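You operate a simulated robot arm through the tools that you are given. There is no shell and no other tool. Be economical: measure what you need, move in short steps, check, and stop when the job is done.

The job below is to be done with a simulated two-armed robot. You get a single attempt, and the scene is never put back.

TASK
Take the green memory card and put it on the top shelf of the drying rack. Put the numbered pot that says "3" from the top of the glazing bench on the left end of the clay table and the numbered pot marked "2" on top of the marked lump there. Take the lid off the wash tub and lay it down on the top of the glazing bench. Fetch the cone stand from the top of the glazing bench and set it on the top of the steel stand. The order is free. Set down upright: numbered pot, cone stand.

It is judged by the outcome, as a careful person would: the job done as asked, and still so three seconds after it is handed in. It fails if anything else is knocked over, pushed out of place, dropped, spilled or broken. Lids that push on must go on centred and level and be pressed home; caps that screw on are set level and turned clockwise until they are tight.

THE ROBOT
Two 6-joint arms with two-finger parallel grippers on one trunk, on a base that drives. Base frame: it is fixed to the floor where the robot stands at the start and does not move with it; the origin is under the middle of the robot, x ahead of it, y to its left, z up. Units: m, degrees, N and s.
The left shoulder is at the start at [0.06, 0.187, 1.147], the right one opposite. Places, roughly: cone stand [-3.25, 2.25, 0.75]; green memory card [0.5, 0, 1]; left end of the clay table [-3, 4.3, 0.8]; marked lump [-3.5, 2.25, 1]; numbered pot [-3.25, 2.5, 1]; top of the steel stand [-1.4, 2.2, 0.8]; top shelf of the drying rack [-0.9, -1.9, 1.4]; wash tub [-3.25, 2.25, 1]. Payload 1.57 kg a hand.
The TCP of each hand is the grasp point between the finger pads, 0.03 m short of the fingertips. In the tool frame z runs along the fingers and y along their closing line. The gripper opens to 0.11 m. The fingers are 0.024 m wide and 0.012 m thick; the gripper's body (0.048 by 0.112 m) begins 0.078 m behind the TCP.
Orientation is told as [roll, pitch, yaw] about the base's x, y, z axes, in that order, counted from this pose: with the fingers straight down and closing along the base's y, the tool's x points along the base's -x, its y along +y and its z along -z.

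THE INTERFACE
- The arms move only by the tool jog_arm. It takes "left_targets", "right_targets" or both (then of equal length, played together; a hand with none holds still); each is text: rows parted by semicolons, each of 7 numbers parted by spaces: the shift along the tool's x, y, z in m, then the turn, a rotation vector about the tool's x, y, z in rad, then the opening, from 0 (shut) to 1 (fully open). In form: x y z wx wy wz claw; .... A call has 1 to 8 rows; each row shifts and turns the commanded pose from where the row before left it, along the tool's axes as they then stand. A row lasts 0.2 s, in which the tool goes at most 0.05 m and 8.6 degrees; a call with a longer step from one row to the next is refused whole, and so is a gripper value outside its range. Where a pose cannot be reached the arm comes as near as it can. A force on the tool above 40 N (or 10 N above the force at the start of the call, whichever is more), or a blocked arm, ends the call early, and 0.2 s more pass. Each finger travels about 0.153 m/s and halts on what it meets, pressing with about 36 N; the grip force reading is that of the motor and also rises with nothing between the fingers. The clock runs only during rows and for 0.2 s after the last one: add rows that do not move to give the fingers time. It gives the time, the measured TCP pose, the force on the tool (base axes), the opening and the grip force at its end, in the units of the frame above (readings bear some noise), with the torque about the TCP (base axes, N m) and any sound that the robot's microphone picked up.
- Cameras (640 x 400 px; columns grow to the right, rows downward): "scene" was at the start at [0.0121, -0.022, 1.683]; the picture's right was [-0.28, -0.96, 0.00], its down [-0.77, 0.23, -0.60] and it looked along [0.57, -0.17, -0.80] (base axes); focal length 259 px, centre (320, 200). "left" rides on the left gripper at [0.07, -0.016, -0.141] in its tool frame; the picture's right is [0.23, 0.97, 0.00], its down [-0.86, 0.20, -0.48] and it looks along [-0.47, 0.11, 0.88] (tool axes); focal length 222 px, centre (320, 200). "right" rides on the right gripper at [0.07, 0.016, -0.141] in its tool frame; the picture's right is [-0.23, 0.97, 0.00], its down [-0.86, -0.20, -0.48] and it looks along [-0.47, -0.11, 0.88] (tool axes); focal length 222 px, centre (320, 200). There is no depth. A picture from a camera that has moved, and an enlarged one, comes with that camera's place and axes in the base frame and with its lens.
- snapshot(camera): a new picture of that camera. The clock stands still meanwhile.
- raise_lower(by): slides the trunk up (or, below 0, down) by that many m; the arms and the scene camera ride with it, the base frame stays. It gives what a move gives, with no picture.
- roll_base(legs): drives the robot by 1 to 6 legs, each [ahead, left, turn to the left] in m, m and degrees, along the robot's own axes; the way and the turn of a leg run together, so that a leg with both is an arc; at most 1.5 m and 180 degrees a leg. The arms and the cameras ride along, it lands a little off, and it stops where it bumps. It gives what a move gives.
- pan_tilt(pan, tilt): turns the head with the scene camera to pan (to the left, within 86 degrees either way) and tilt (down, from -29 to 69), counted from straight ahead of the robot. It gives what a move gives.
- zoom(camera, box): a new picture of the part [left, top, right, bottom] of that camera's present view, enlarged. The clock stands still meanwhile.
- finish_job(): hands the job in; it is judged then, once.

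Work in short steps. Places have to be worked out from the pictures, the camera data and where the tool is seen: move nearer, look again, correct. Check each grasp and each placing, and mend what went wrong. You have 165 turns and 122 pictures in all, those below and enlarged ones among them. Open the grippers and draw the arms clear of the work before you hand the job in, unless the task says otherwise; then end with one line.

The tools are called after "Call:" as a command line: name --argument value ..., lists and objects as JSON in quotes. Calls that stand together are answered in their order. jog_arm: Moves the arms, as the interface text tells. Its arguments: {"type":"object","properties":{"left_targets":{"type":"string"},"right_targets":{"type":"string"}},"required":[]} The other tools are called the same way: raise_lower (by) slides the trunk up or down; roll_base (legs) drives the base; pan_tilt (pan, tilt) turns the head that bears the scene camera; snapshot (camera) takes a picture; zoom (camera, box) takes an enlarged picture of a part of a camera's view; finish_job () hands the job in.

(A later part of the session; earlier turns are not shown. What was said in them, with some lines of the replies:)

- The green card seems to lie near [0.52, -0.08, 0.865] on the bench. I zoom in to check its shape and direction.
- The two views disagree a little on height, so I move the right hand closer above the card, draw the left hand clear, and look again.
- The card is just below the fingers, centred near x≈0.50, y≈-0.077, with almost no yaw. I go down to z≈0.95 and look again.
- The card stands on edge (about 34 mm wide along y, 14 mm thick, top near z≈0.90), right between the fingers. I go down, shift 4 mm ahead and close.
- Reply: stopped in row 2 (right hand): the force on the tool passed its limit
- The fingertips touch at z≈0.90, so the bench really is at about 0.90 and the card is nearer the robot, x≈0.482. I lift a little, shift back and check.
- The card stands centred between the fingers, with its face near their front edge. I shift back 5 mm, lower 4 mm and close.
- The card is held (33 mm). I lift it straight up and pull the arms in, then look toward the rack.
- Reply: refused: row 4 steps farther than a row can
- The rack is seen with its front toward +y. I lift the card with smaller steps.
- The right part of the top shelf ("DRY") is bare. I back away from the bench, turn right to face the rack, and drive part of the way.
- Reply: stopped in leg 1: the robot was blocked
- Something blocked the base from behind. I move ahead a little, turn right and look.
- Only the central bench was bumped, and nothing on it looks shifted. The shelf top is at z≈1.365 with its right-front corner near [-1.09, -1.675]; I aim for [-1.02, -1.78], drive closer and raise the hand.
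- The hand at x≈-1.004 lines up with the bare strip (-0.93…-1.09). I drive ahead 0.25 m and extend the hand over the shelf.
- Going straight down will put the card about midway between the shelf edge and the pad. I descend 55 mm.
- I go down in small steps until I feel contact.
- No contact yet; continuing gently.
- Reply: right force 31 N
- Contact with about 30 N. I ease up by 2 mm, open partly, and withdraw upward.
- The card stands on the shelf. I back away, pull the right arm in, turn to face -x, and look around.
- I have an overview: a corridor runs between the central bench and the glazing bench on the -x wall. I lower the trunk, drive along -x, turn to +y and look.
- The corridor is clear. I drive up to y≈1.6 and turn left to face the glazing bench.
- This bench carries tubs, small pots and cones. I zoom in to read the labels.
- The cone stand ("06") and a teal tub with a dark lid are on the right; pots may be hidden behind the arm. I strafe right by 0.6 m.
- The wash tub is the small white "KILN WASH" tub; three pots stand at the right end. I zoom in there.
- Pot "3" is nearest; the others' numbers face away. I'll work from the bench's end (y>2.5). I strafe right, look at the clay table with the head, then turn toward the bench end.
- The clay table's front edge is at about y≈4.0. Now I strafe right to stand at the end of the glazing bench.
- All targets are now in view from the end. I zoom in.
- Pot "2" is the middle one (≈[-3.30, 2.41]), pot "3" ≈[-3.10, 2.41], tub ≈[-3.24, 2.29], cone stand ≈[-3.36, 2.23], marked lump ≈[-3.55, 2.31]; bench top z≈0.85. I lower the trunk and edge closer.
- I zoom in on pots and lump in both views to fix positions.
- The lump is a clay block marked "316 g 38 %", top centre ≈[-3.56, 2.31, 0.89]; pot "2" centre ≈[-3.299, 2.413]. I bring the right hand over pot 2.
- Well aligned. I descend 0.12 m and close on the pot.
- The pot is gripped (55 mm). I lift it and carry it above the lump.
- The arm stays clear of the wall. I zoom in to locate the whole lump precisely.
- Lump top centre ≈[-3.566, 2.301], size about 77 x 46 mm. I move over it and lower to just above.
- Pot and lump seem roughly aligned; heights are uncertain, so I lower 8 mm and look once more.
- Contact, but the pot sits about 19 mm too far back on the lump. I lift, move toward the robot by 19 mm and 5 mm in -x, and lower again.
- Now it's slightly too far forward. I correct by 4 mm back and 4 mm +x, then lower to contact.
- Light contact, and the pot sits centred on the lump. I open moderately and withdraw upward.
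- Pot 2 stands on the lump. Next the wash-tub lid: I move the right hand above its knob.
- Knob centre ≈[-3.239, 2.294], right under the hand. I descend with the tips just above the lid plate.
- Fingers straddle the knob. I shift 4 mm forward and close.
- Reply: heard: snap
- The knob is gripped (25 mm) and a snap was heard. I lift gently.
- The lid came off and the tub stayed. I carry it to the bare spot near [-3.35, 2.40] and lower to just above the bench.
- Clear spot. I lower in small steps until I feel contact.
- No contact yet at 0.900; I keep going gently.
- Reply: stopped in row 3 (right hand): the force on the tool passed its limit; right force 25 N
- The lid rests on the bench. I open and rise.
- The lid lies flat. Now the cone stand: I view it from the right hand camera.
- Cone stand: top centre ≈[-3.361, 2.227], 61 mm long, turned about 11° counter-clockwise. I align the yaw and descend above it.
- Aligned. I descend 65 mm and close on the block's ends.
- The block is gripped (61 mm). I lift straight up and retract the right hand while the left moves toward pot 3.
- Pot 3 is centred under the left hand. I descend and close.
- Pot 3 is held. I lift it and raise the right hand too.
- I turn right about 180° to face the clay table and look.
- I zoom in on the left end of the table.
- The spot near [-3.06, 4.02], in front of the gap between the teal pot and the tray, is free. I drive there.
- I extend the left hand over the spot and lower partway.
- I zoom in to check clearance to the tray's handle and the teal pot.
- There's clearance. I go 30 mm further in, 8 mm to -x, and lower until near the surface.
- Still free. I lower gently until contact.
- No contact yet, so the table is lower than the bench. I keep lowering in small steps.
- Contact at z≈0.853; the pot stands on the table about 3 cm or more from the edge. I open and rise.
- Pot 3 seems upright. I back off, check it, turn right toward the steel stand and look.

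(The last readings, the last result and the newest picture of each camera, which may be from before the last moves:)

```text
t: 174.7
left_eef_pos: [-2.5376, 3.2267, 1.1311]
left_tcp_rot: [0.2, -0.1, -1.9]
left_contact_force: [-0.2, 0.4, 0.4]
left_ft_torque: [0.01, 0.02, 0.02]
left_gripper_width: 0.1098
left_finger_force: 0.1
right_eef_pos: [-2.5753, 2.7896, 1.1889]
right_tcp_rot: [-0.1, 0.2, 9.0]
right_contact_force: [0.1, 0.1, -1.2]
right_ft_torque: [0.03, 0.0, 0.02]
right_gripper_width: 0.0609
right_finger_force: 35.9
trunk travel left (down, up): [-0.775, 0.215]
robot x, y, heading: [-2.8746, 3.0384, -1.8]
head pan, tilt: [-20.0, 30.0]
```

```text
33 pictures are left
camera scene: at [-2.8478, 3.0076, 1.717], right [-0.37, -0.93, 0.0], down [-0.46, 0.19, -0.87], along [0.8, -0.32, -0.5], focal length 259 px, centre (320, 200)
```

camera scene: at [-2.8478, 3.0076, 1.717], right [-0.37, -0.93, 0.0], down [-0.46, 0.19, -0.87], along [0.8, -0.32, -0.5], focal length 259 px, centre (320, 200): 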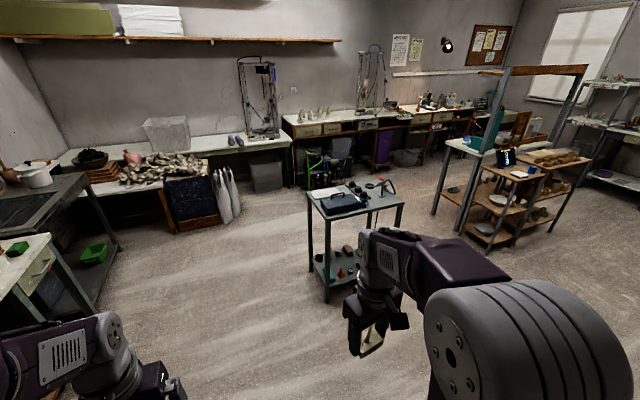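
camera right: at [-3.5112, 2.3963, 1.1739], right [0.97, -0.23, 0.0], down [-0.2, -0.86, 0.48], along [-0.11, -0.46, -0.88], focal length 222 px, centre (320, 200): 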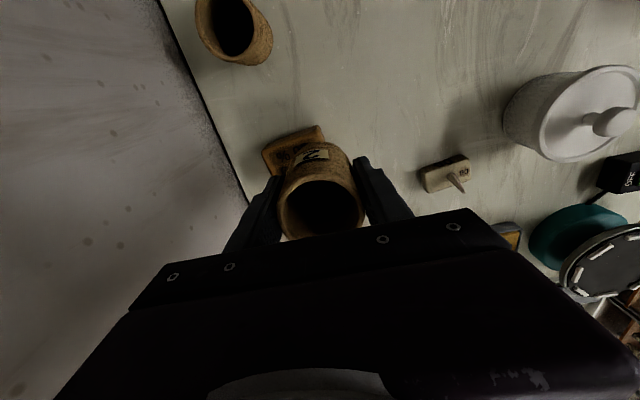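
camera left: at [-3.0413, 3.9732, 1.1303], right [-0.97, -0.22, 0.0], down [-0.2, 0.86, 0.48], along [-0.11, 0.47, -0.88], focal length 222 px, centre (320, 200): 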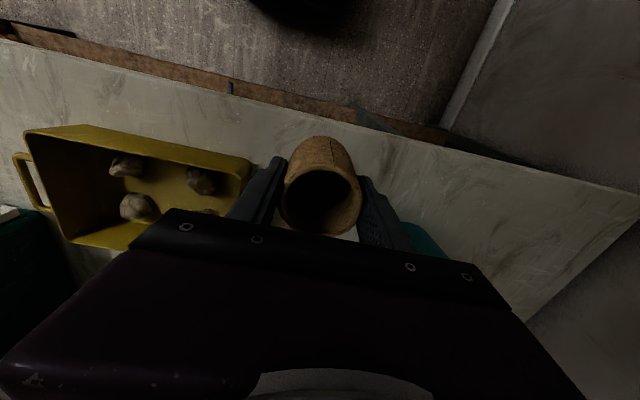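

Pot 3 is placed well. I zoom in on the steel stand's top to find free space.

Call:
zoom --camera "scene" --box '[290, 165, 420, 250]'

```text
4.71 times, centred on (355, 208) of scene
camera zoom: at [-2.8478, 3.0076, 1.717], right [-0.37, -0.93, 0.0], down [-0.46, 0.19, -0.87], along [0.8, -0.32, -0.5], focal length 1220 px, centre (155, 165)
```

zoom: 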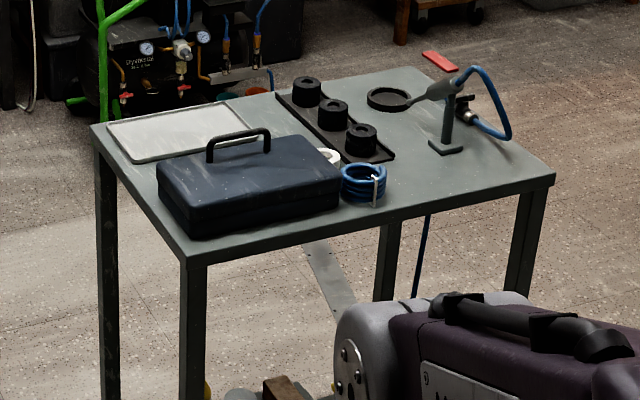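

Stand top spans x -1.63…-1.24, y 1.88…2.48; the near right part around [-1.58, 2.03] is free. I drive so the right hand faces it.

Call:
roll_base --legs '[[0.82, 0, 1.8], [0, -0.78, 0]]'

Call:
pan_tilt --pan -15 --tilt 48

Call:
snapshot --camera "scene"

```text
t: 182.9
left_eef_pos: [-1.7072, 2.4516, 1.1322]
left_tcp_rot: [0.1, 0.0, 0.2]
left_contact_force: [0.6, 0.1, 0.6]
left_ft_torque: [-0.04, -0.01, 0.0]
left_gripper_width: 0.1101
left_finger_force: 0.0
right_eef_pos: [-1.7303, 2.0128, 1.1902]
right_tcp_rot: [0.0, 0.3, 11.0]
right_contact_force: [-0.6, 0.2, -0.5]
right_ft_torque: [-0.01, 0.02, -0.01]
right_gripper_width: 0.0611
right_finger_force: 35.8
trunk travel left (down, up): [-0.775, 0.215]
robot x, y, heading: [-2.0335, 2.2508, 0.0]
head pan, tilt: [-20.0, 30.0]
```

```text
t: 183.7
left_eef_pos: [-1.708, 2.4493, 1.1317]
left_tcp_rot: [0.1, -0.1, 0.1]
left_contact_force: [-0.6, 0.7, 0.7]
left_ft_torque: [-0.02, -0.01, 0.01]
left_gripper_width: 0.11
left_finger_force: 0.0
right_eef_pos: [-1.7319, 2.0121, 1.188]
right_tcp_rot: [0.0, 0.3, 10.9]
right_contact_force: [0.2, 0.1, 0.3]
right_ft_torque: [0.01, 0.02, -0.02]
right_gripper_width: 0.0609
right_finger_force: 35.7
trunk travel left (down, up): [-0.775, 0.215]
robot x, y, heading: [-2.0366, 2.2555, 0.1]
head pan, tilt: [-15.0, 48.0]
```

```text
31 pictures are left
camera scene: at [-2.0187, 2.2314, 1.6902], right [-0.26, -0.97, 0.0], down [-0.72, 0.19, -0.67], along [0.65, -0.17, -0.74], focal length 259 px, centre (320, 200)
```

scene: 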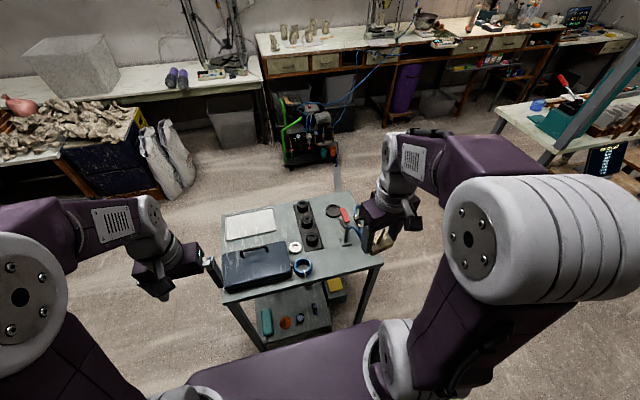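

Call:
zoom --camera "scene" --box '[280, 185, 420, 305]'

Call:
snapshot --camera "right"

```text
3.33 times, centred on (350, 245) of scene
camera zoom: at [-2.0187, 2.2314, 1.6902], right [-0.26, -0.97, 0.0], down [-0.72, 0.19, -0.67], along [0.65, -0.17, -0.74], focal length 864 px, centre (220, 50)
```

zoom: 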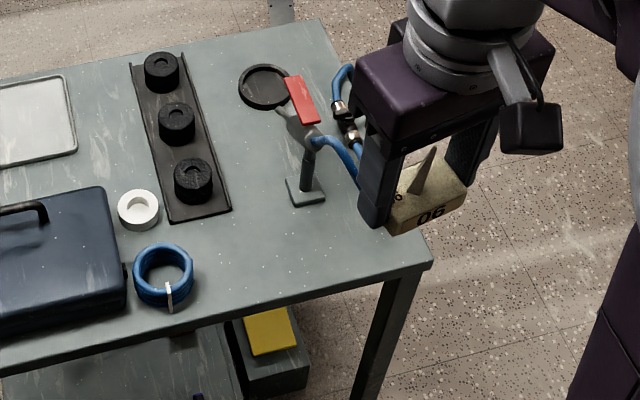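

```text
29 pictures are left
camera right: at [-1.8025, 2.0159, 1.3301], right [0.04, 1.0, 0.0], down [0.88, -0.03, 0.47], along [0.47, -0.02, -0.88], focal length 222 px, centre (320, 200)
```

right: 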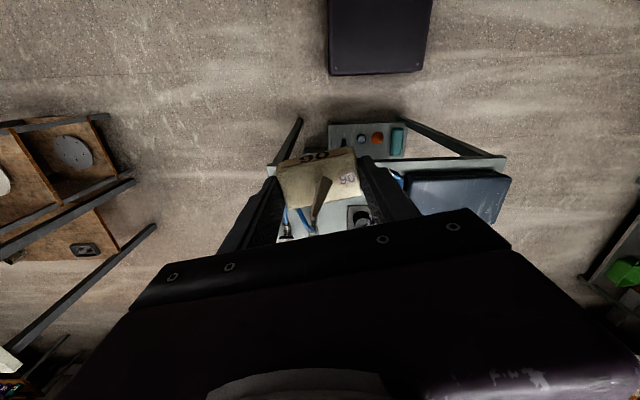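

Free zone confirmed (coil edge y≈2.14, torch base x≈-1.51). I square the yaw, move over [-1.575, 2.05] and begin lowering.

Call:
jog_arm --right_targets "0 0 0 0 0 0.095 0.45; 0 0 0 0 0 0.095 0.45; -0.039 0.0095 0 0 0 0 0.45; -0.039 0.0095 0 0 0 0 0.45; -0.039 0.0095 0 0 0 0 0.45; -0.04 0.0095 0 0 0 0 0.45; 0 0 0.045 0 0 0 0.45; 0 0 0.045 0 0 0 0.45"

Call:
jog_arm --right_targets "0 0 0.045 0 0 0 0.45; 0 0 0.045 0 0 0 0.45; 0 0 0.045 0 0 0 0.45; 0 0 0.04 0 0 0 0.45; 0 0 0 0 0 0 0.45"

Call:
zoom --camera "scene" --box '[280, 185, 420, 305]'

Call:
zoom --camera "right" --box '[200, 60, 440, 240]'

```text
t: 185.5
left_eef_pos: [-1.7079, 2.4509, 1.131]
left_tcp_rot: [0.1, 0.0, 0.2]
left_contact_force: [-0.2, 0.1, -0.5]
left_ft_torque: [0.01, 0.0, 0.01]
left_gripper_width: 0.11
left_finger_force: 0.0
right_eef_pos: [-1.5764, 2.0493, 1.099]
right_tcp_rot: [-0.1, 0.3, 0.0]
right_contact_force: [-0.2, 0.7, -1.1]
right_ft_torque: [0.01, 0.02, 0.0]
right_gripper_width: 0.0609
right_finger_force: 36.5
trunk travel left (down, up): [-0.775, 0.215]
robot x, y, heading: [-2.0384, 2.2533, 0.3]
head pan, tilt: [-15.0, 48.0]
```

```text
t: 186.7
left_eef_pos: [-1.7082, 2.4504, 1.1328]
left_tcp_rot: [0.1, 0.0, 0.1]
left_contact_force: [0.4, -0.5, -0.6]
left_ft_torque: [-0.01, -0.02, -0.01]
left_gripper_width: 0.1096
left_finger_force: 0.1
right_eef_pos: [-1.5736, 2.0513, 0.9218]
right_tcp_rot: [0.0, 0.2, 0.1]
right_contact_force: [0.9, 0.5, -0.2]
right_ft_torque: [-0.02, 0.02, -0.01]
right_gripper_width: 0.061
right_finger_force: 36.4
trunk travel left (down, up): [-0.775, 0.215]
robot x, y, heading: [-2.0365, 2.2515, 0.2]
head pan, tilt: [-15.0, 48.0]
```

```text
3.33 times, centred on (350, 245) of scene
camera zoom: at [-2.0191, 2.2321, 1.6902], right [-0.26, -0.97, 0.0], down [-0.72, 0.19, -0.67], along [0.65, -0.17, -0.74], focal length 864 px, centre (220, 50)
```

zoom: 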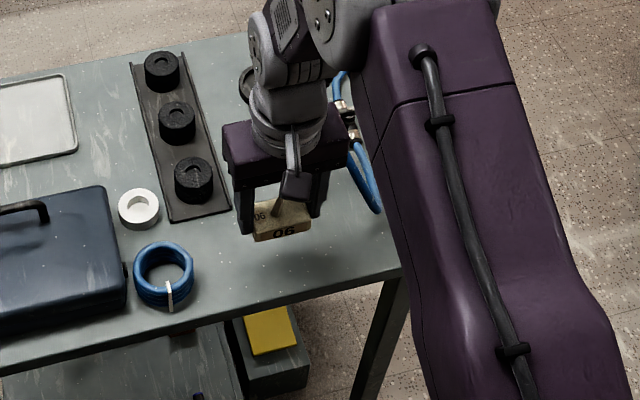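

```text
2.22 times, centred on (320, 150) of right
camera zoom: at [-1.644, 2.0686, 1.0628], right [0.23, 0.97, 0.0], down [0.86, -0.2, 0.47], along [0.46, -0.11, -0.88], focal length 494 px, centre (320, 311)
```

zoom: 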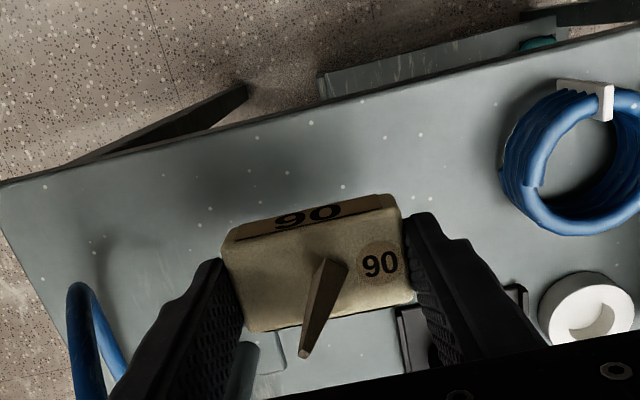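

All clear around. I lower further in small steps.

Call:
jog_arm --right_targets "0 0 0.03 0 0 0 0.45; 0 0 0.02 0 0 0 0.45; 0 0 0.008 0 0 0 0.45; 0 0 0.004 0 0 0 0.45; 0 0 0.003 0 0 0 0.45; 0 0 0.003 0 0 0 0.45; 0 0 0 0 0 0 0.45"

Call:
zoom --camera "scene" --box '[310, 215, 390, 275]'

```text
t: 188.3
left_eef_pos: [-1.7071, 2.45, 1.132]
left_tcp_rot: [0.1, 0.0, 0.1]
left_contact_force: [-0.2, -0.4, -0.2]
left_ft_torque: [-0.03, 0.02, -0.01]
left_gripper_width: 0.1097
left_finger_force: 0.1
right_eef_pos: [-1.5764, 2.0502, 0.8535]
right_tcp_rot: [0.0, 0.3, 0.2]
right_contact_force: [-0.4, -0.6, -0.9]
right_ft_torque: [0.07, 0.03, 0.02]
right_gripper_width: 0.0609
right_finger_force: 36.1
trunk travel left (down, up): [-0.775, 0.215]
robot x, y, heading: [-2.0375, 2.2547, -0.3]
head pan, tilt: [-15.0, 48.0]
```

```text
6.67 times, centred on (350, 245) of scene
camera zoom: at [-2.0185, 2.2319, 1.6902], right [-0.26, -0.97, 0.0], down [-0.72, 0.19, -0.67], along [0.65, -0.17, -0.74], focal length 1728 px, centre (120, -100)
```

zoom: 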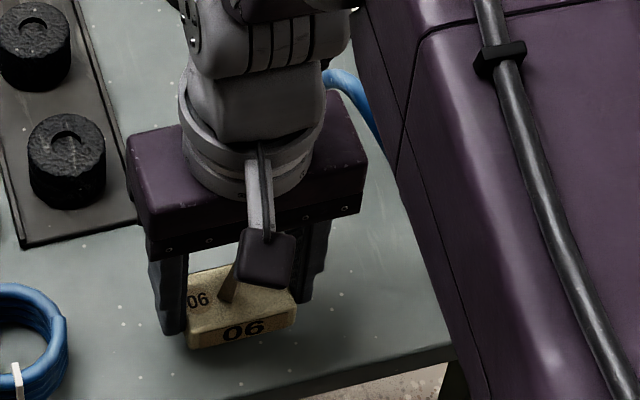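

Call:
jog_arm --right_targets "0 0 0.003 0 0 0 0.45; 0 0 0.003 0 0 0 0.45; 0 0 0.003 0 0 0 0.45; 0 0 0.003 0 0 0 0.45; 0 0 0 0 0 0 0.45"

```text
t: 189.5
left_eef_pos: [-1.7063, 2.45, 1.1317]
left_tcp_rot: [0.0, 0.0, 0.0]
left_contact_force: [0.0, 0.5, 0.5]
left_ft_torque: [0.03, 0.0, 0.0]
left_gripper_width: 0.11
left_finger_force: 0.0
right_eef_pos: [-1.5746, 2.0505, 0.8431]
right_tcp_rot: [0.1, 0.3, 0.1]
right_contact_force: [-0.6, -1.0, -0.2]
right_ft_torque: [0.0, 0.0, -0.02]
right_gripper_width: 0.0612
right_finger_force: 36.4
trunk travel left (down, up): [-0.775, 0.215]
robot x, y, heading: [-2.0342, 2.254, -0.0]
head pan, tilt: [-15.0, 48.0]
```

Still no contact; continuing.

Call:
jog_arm --right_targets "0 0 0.003 0 0 0 0.45; 0 0 0.003 0 0 0 0.45; 0 0 0.003 0 0 0 0.45; 0 0 0.003 0 0 0 0.45; 0 0 0.003 0 0 0 0.45; 0 0 0 0 0 0 0.45"

Call:
zoom --camera "scene" --box '[310, 215, 390, 275]'

```text
t: 190.9
left_eef_pos: [-1.7107, 2.4525, 1.1318]
left_tcp_rot: [0.1, -0.2, 0.1]
left_contact_force: [0.1, -0.1, 0.0]
left_ft_torque: [0.01, 0.02, -0.02]
left_gripper_width: 0.1103
left_finger_force: 0.0
right_eef_pos: [-1.5755, 2.0488, 0.8304]
right_tcp_rot: [0.0, 0.0, 0.0]
right_contact_force: [5.3, -7.1, 30.9]
right_ft_torque: [0.03, -0.08, -0.05]
right_gripper_width: 0.0611
right_finger_force: 35.4
trunk travel left (down, up): [-0.775, 0.215]
robot x, y, heading: [-2.0363, 2.2515, 0.3]
head pan, tilt: [-15.0, 48.0]
```

```text
6.67 times, centred on (350, 245) of scene
camera zoom: at [-2.0224, 2.2326, 1.6905], right [-0.26, -0.97, 0.0], down [-0.72, 0.19, -0.67], along [0.65, -0.17, -0.74], focal length 1728 px, centre (120, -100)
```

zoom: 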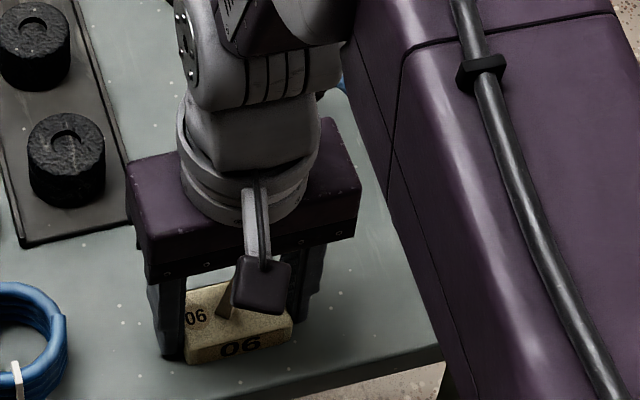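

Contact. I ease up 2 mm, open, and rise.

Call:
jog_arm --right_targets "0 0 -0.002 0 0 0 0.45; 0 0 0 0 0 0 0.62; 0 0 0 0 0 0 0.72; 0 0 0 0 0 0 0.72; 0 0 -0.015 0 0 0 0.72; 0 0 -0.045 0 0 0 0.72; 0 0 -0.045 0 0 0 0.72; 0 0 -0.045 0 0 0 0.72"

Call:
jog_arm --right_targets "0 0 -0.045 0 0 0 0.72; 0 0 -0.045 0 0 0 0.72; 0 0 -0.045 0 0 0 0.72; 0.045 0 0 0 0 0 0.72; 0.045 0 0 0 0 0 0.72; 0.045 0 0 0 0 0 0.72; 0.045 0 0 0 0 0 0.72"

Call:
zoom --camera "scene" --box '[280, 185, 420, 305]'

```text
t: 192.7
left_eef_pos: [-1.7083, 2.4514, 1.1306]
left_tcp_rot: [0.1, -0.1, 0.2]
left_contact_force: [0.4, 0.4, 0.4]
left_ft_torque: [0.0, 0.02, 0.0]
left_gripper_width: 0.1102
left_finger_force: 0.1
right_eef_pos: [-1.5765, 2.0493, 0.9815]
right_tcp_rot: [-0.2, 0.3, 0.0]
right_contact_force: [-1.0, -0.2, 1.4]
right_ft_torque: [-0.03, 0.02, 0.01]
right_gripper_width: 0.0792
right_finger_force: 0.1
trunk travel left (down, up): [-0.775, 0.215]
robot x, y, heading: [-2.0381, 2.2543, -0.1]
head pan, tilt: [-15.0, 48.0]
```

```text
t: 194.3
left_eef_pos: [-1.7093, 2.4513, 1.1324]
left_tcp_rot: [0.1, -0.2, 0.1]
left_contact_force: [-1.1, -0.8, -0.3]
left_ft_torque: [-0.04, -0.05, 0.01]
left_gripper_width: 0.1097
left_finger_force: 0.1
right_eef_pos: [-1.7572, 2.0507, 1.1166]
right_tcp_rot: [-0.1, 0.2, 0.1]
right_contact_force: [0.4, -0.9, -0.1]
right_ft_torque: [-0.01, -0.03, 0.02]
right_gripper_width: 0.0791
right_finger_force: 0.1
trunk travel left (down, up): [-0.775, 0.215]
robot x, y, heading: [-2.0419, 2.2525, 0.1]
head pan, tilt: [-15.0, 48.0]
```

```text
3.33 times, centred on (350, 245) of scene
camera zoom: at [-2.0221, 2.2321, 1.6902], right [-0.26, -0.97, 0.0], down [-0.72, 0.19, -0.67], along [0.65, -0.17, -0.74], focal length 864 px, centre (220, 50)
```

zoom: 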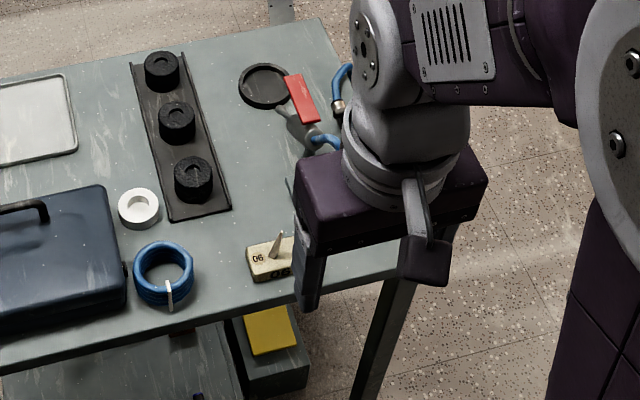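

The cone stand is on the stand, upright. I back off and verify the stand and glazing bench once more.

Call:
roll_base --legs '[[-0.3, 0, 0]]'

Call:
snapshot --camera "scene"

Call:
roll_base --legs '[[0, 0.75, 0], [0, 0, -115]]'

Call:
pan_tilt --pan -30 --tilt 35

Call:
snapshot --camera "scene"

```text
t: 196.3
left_eef_pos: [-2.0095, 2.4504, 1.1305]
left_tcp_rot: [0.1, 0.0, -0.1]
left_contact_force: [0.4, 0.1, -0.4]
left_ft_torque: [-0.01, 0.02, 0.04]
left_gripper_width: 0.11
left_finger_force: 0.1
right_eef_pos: [-2.0561, 2.0509, 1.1149]
right_tcp_rot: [0.1, 0.4, -0.1]
right_contact_force: [-0.7, 0.1, 0.7]
right_ft_torque: [0.03, 0.01, 0.0]
right_gripper_width: 0.0792
right_finger_force: 0.1
trunk travel left (down, up): [-0.775, 0.215]
robot x, y, heading: [-2.3409, 2.2566, -0.0]
head pan, tilt: [-15.0, 48.0]
```

```text
23 pictures are left
camera scene: at [-2.3194, 2.2319, 1.6902], right [-0.26, -0.97, 0.0], down [-0.72, 0.19, -0.67], along [0.65, -0.17, -0.74], focal length 259 px, centre (320, 200)
```

scene: 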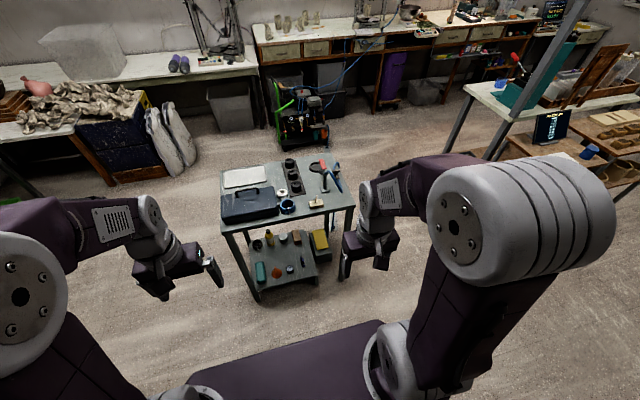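

```text
t: 205.3
left_eef_pos: [-2.3169, 2.6163, 1.1319]
left_tcp_rot: [0.1, 0.0, -117.7]
left_contact_force: [-0.9, -0.3, 0.3]
left_ft_torque: [0.02, 0.02, -0.03]
left_gripper_width: 0.1099
left_finger_force: 0.0
right_eef_pos: [-2.6492, 2.8451, 1.1159]
right_tcp_rot: [-0.2, 0.3, -117.7]
right_contact_force: [1.2, 1.0, 0.7]
right_ft_torque: [-0.02, -0.03, 0.03]
right_gripper_width: 0.0795
right_finger_force: 0.0
trunk travel left (down, up): [-0.775, 0.215]
robot x, y, heading: [-2.3364, 3.0023, -117.4]
head pan, tilt: [-15.0, 48.0]
```

```text
t: 206.1
left_eef_pos: [-2.3167, 2.6174, 1.1309]
left_tcp_rot: [0.1, -0.1, -117.7]
left_contact_force: [1.0, 0.5, 0.3]
left_ft_torque: [0.0, 0.02, 0.01]
left_gripper_width: 0.1098
left_finger_force: 0.0
right_eef_pos: [-2.6488, 2.8447, 1.1167]
right_tcp_rot: [-0.1, 0.4, -117.8]
right_contact_force: [1.0, 0.0, 0.1]
right_ft_torque: [-0.01, 0.0, 0.03]
right_gripper_width: 0.079
right_finger_force: 0.1
trunk travel left (down, up): [-0.775, 0.215]
robot x, y, heading: [-2.3377, 3.0031, -117.5]
head pan, tilt: [-30.0, 35.0]
```

```text
22 pictures are left
camera scene: at [-2.3836, 3.0055, 1.7091], right [-0.54, 0.84, 0.0], down [0.48, 0.31, -0.82], along [-0.69, -0.44, -0.57], focal length 259 px, centre (320, 200)
```

scene: 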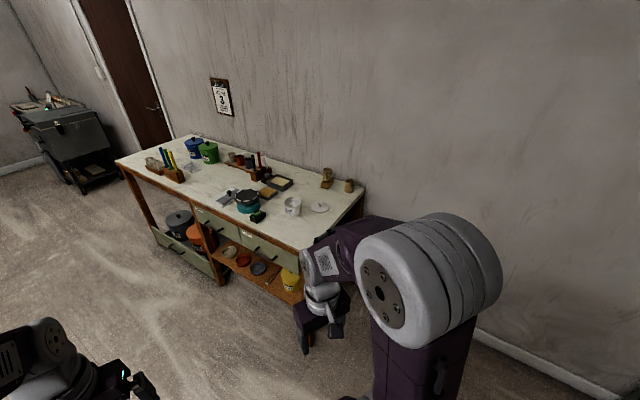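

The glazing bench shows the lid lying flat, pot 2 upright on the lump and pot 1 untouched; the cone stand, pot 3 and card were all seen in place. I hand the job in.

Call:
finish_job

```text
The job is handed in.
```

I handed the job in with all five items placed and the arms clear. The green card is on the drying rack's top shelf and pot 3 is on the left end of the clay table. Pot 2 is on the marked lump, the wash-tub lid is flat on the glazing bench, and the cone stand is on the steel stand. Early on, the robot's base backed into the central bench. Nothing on it looked shifted in the next picture, but I did not check it closely afterwards.
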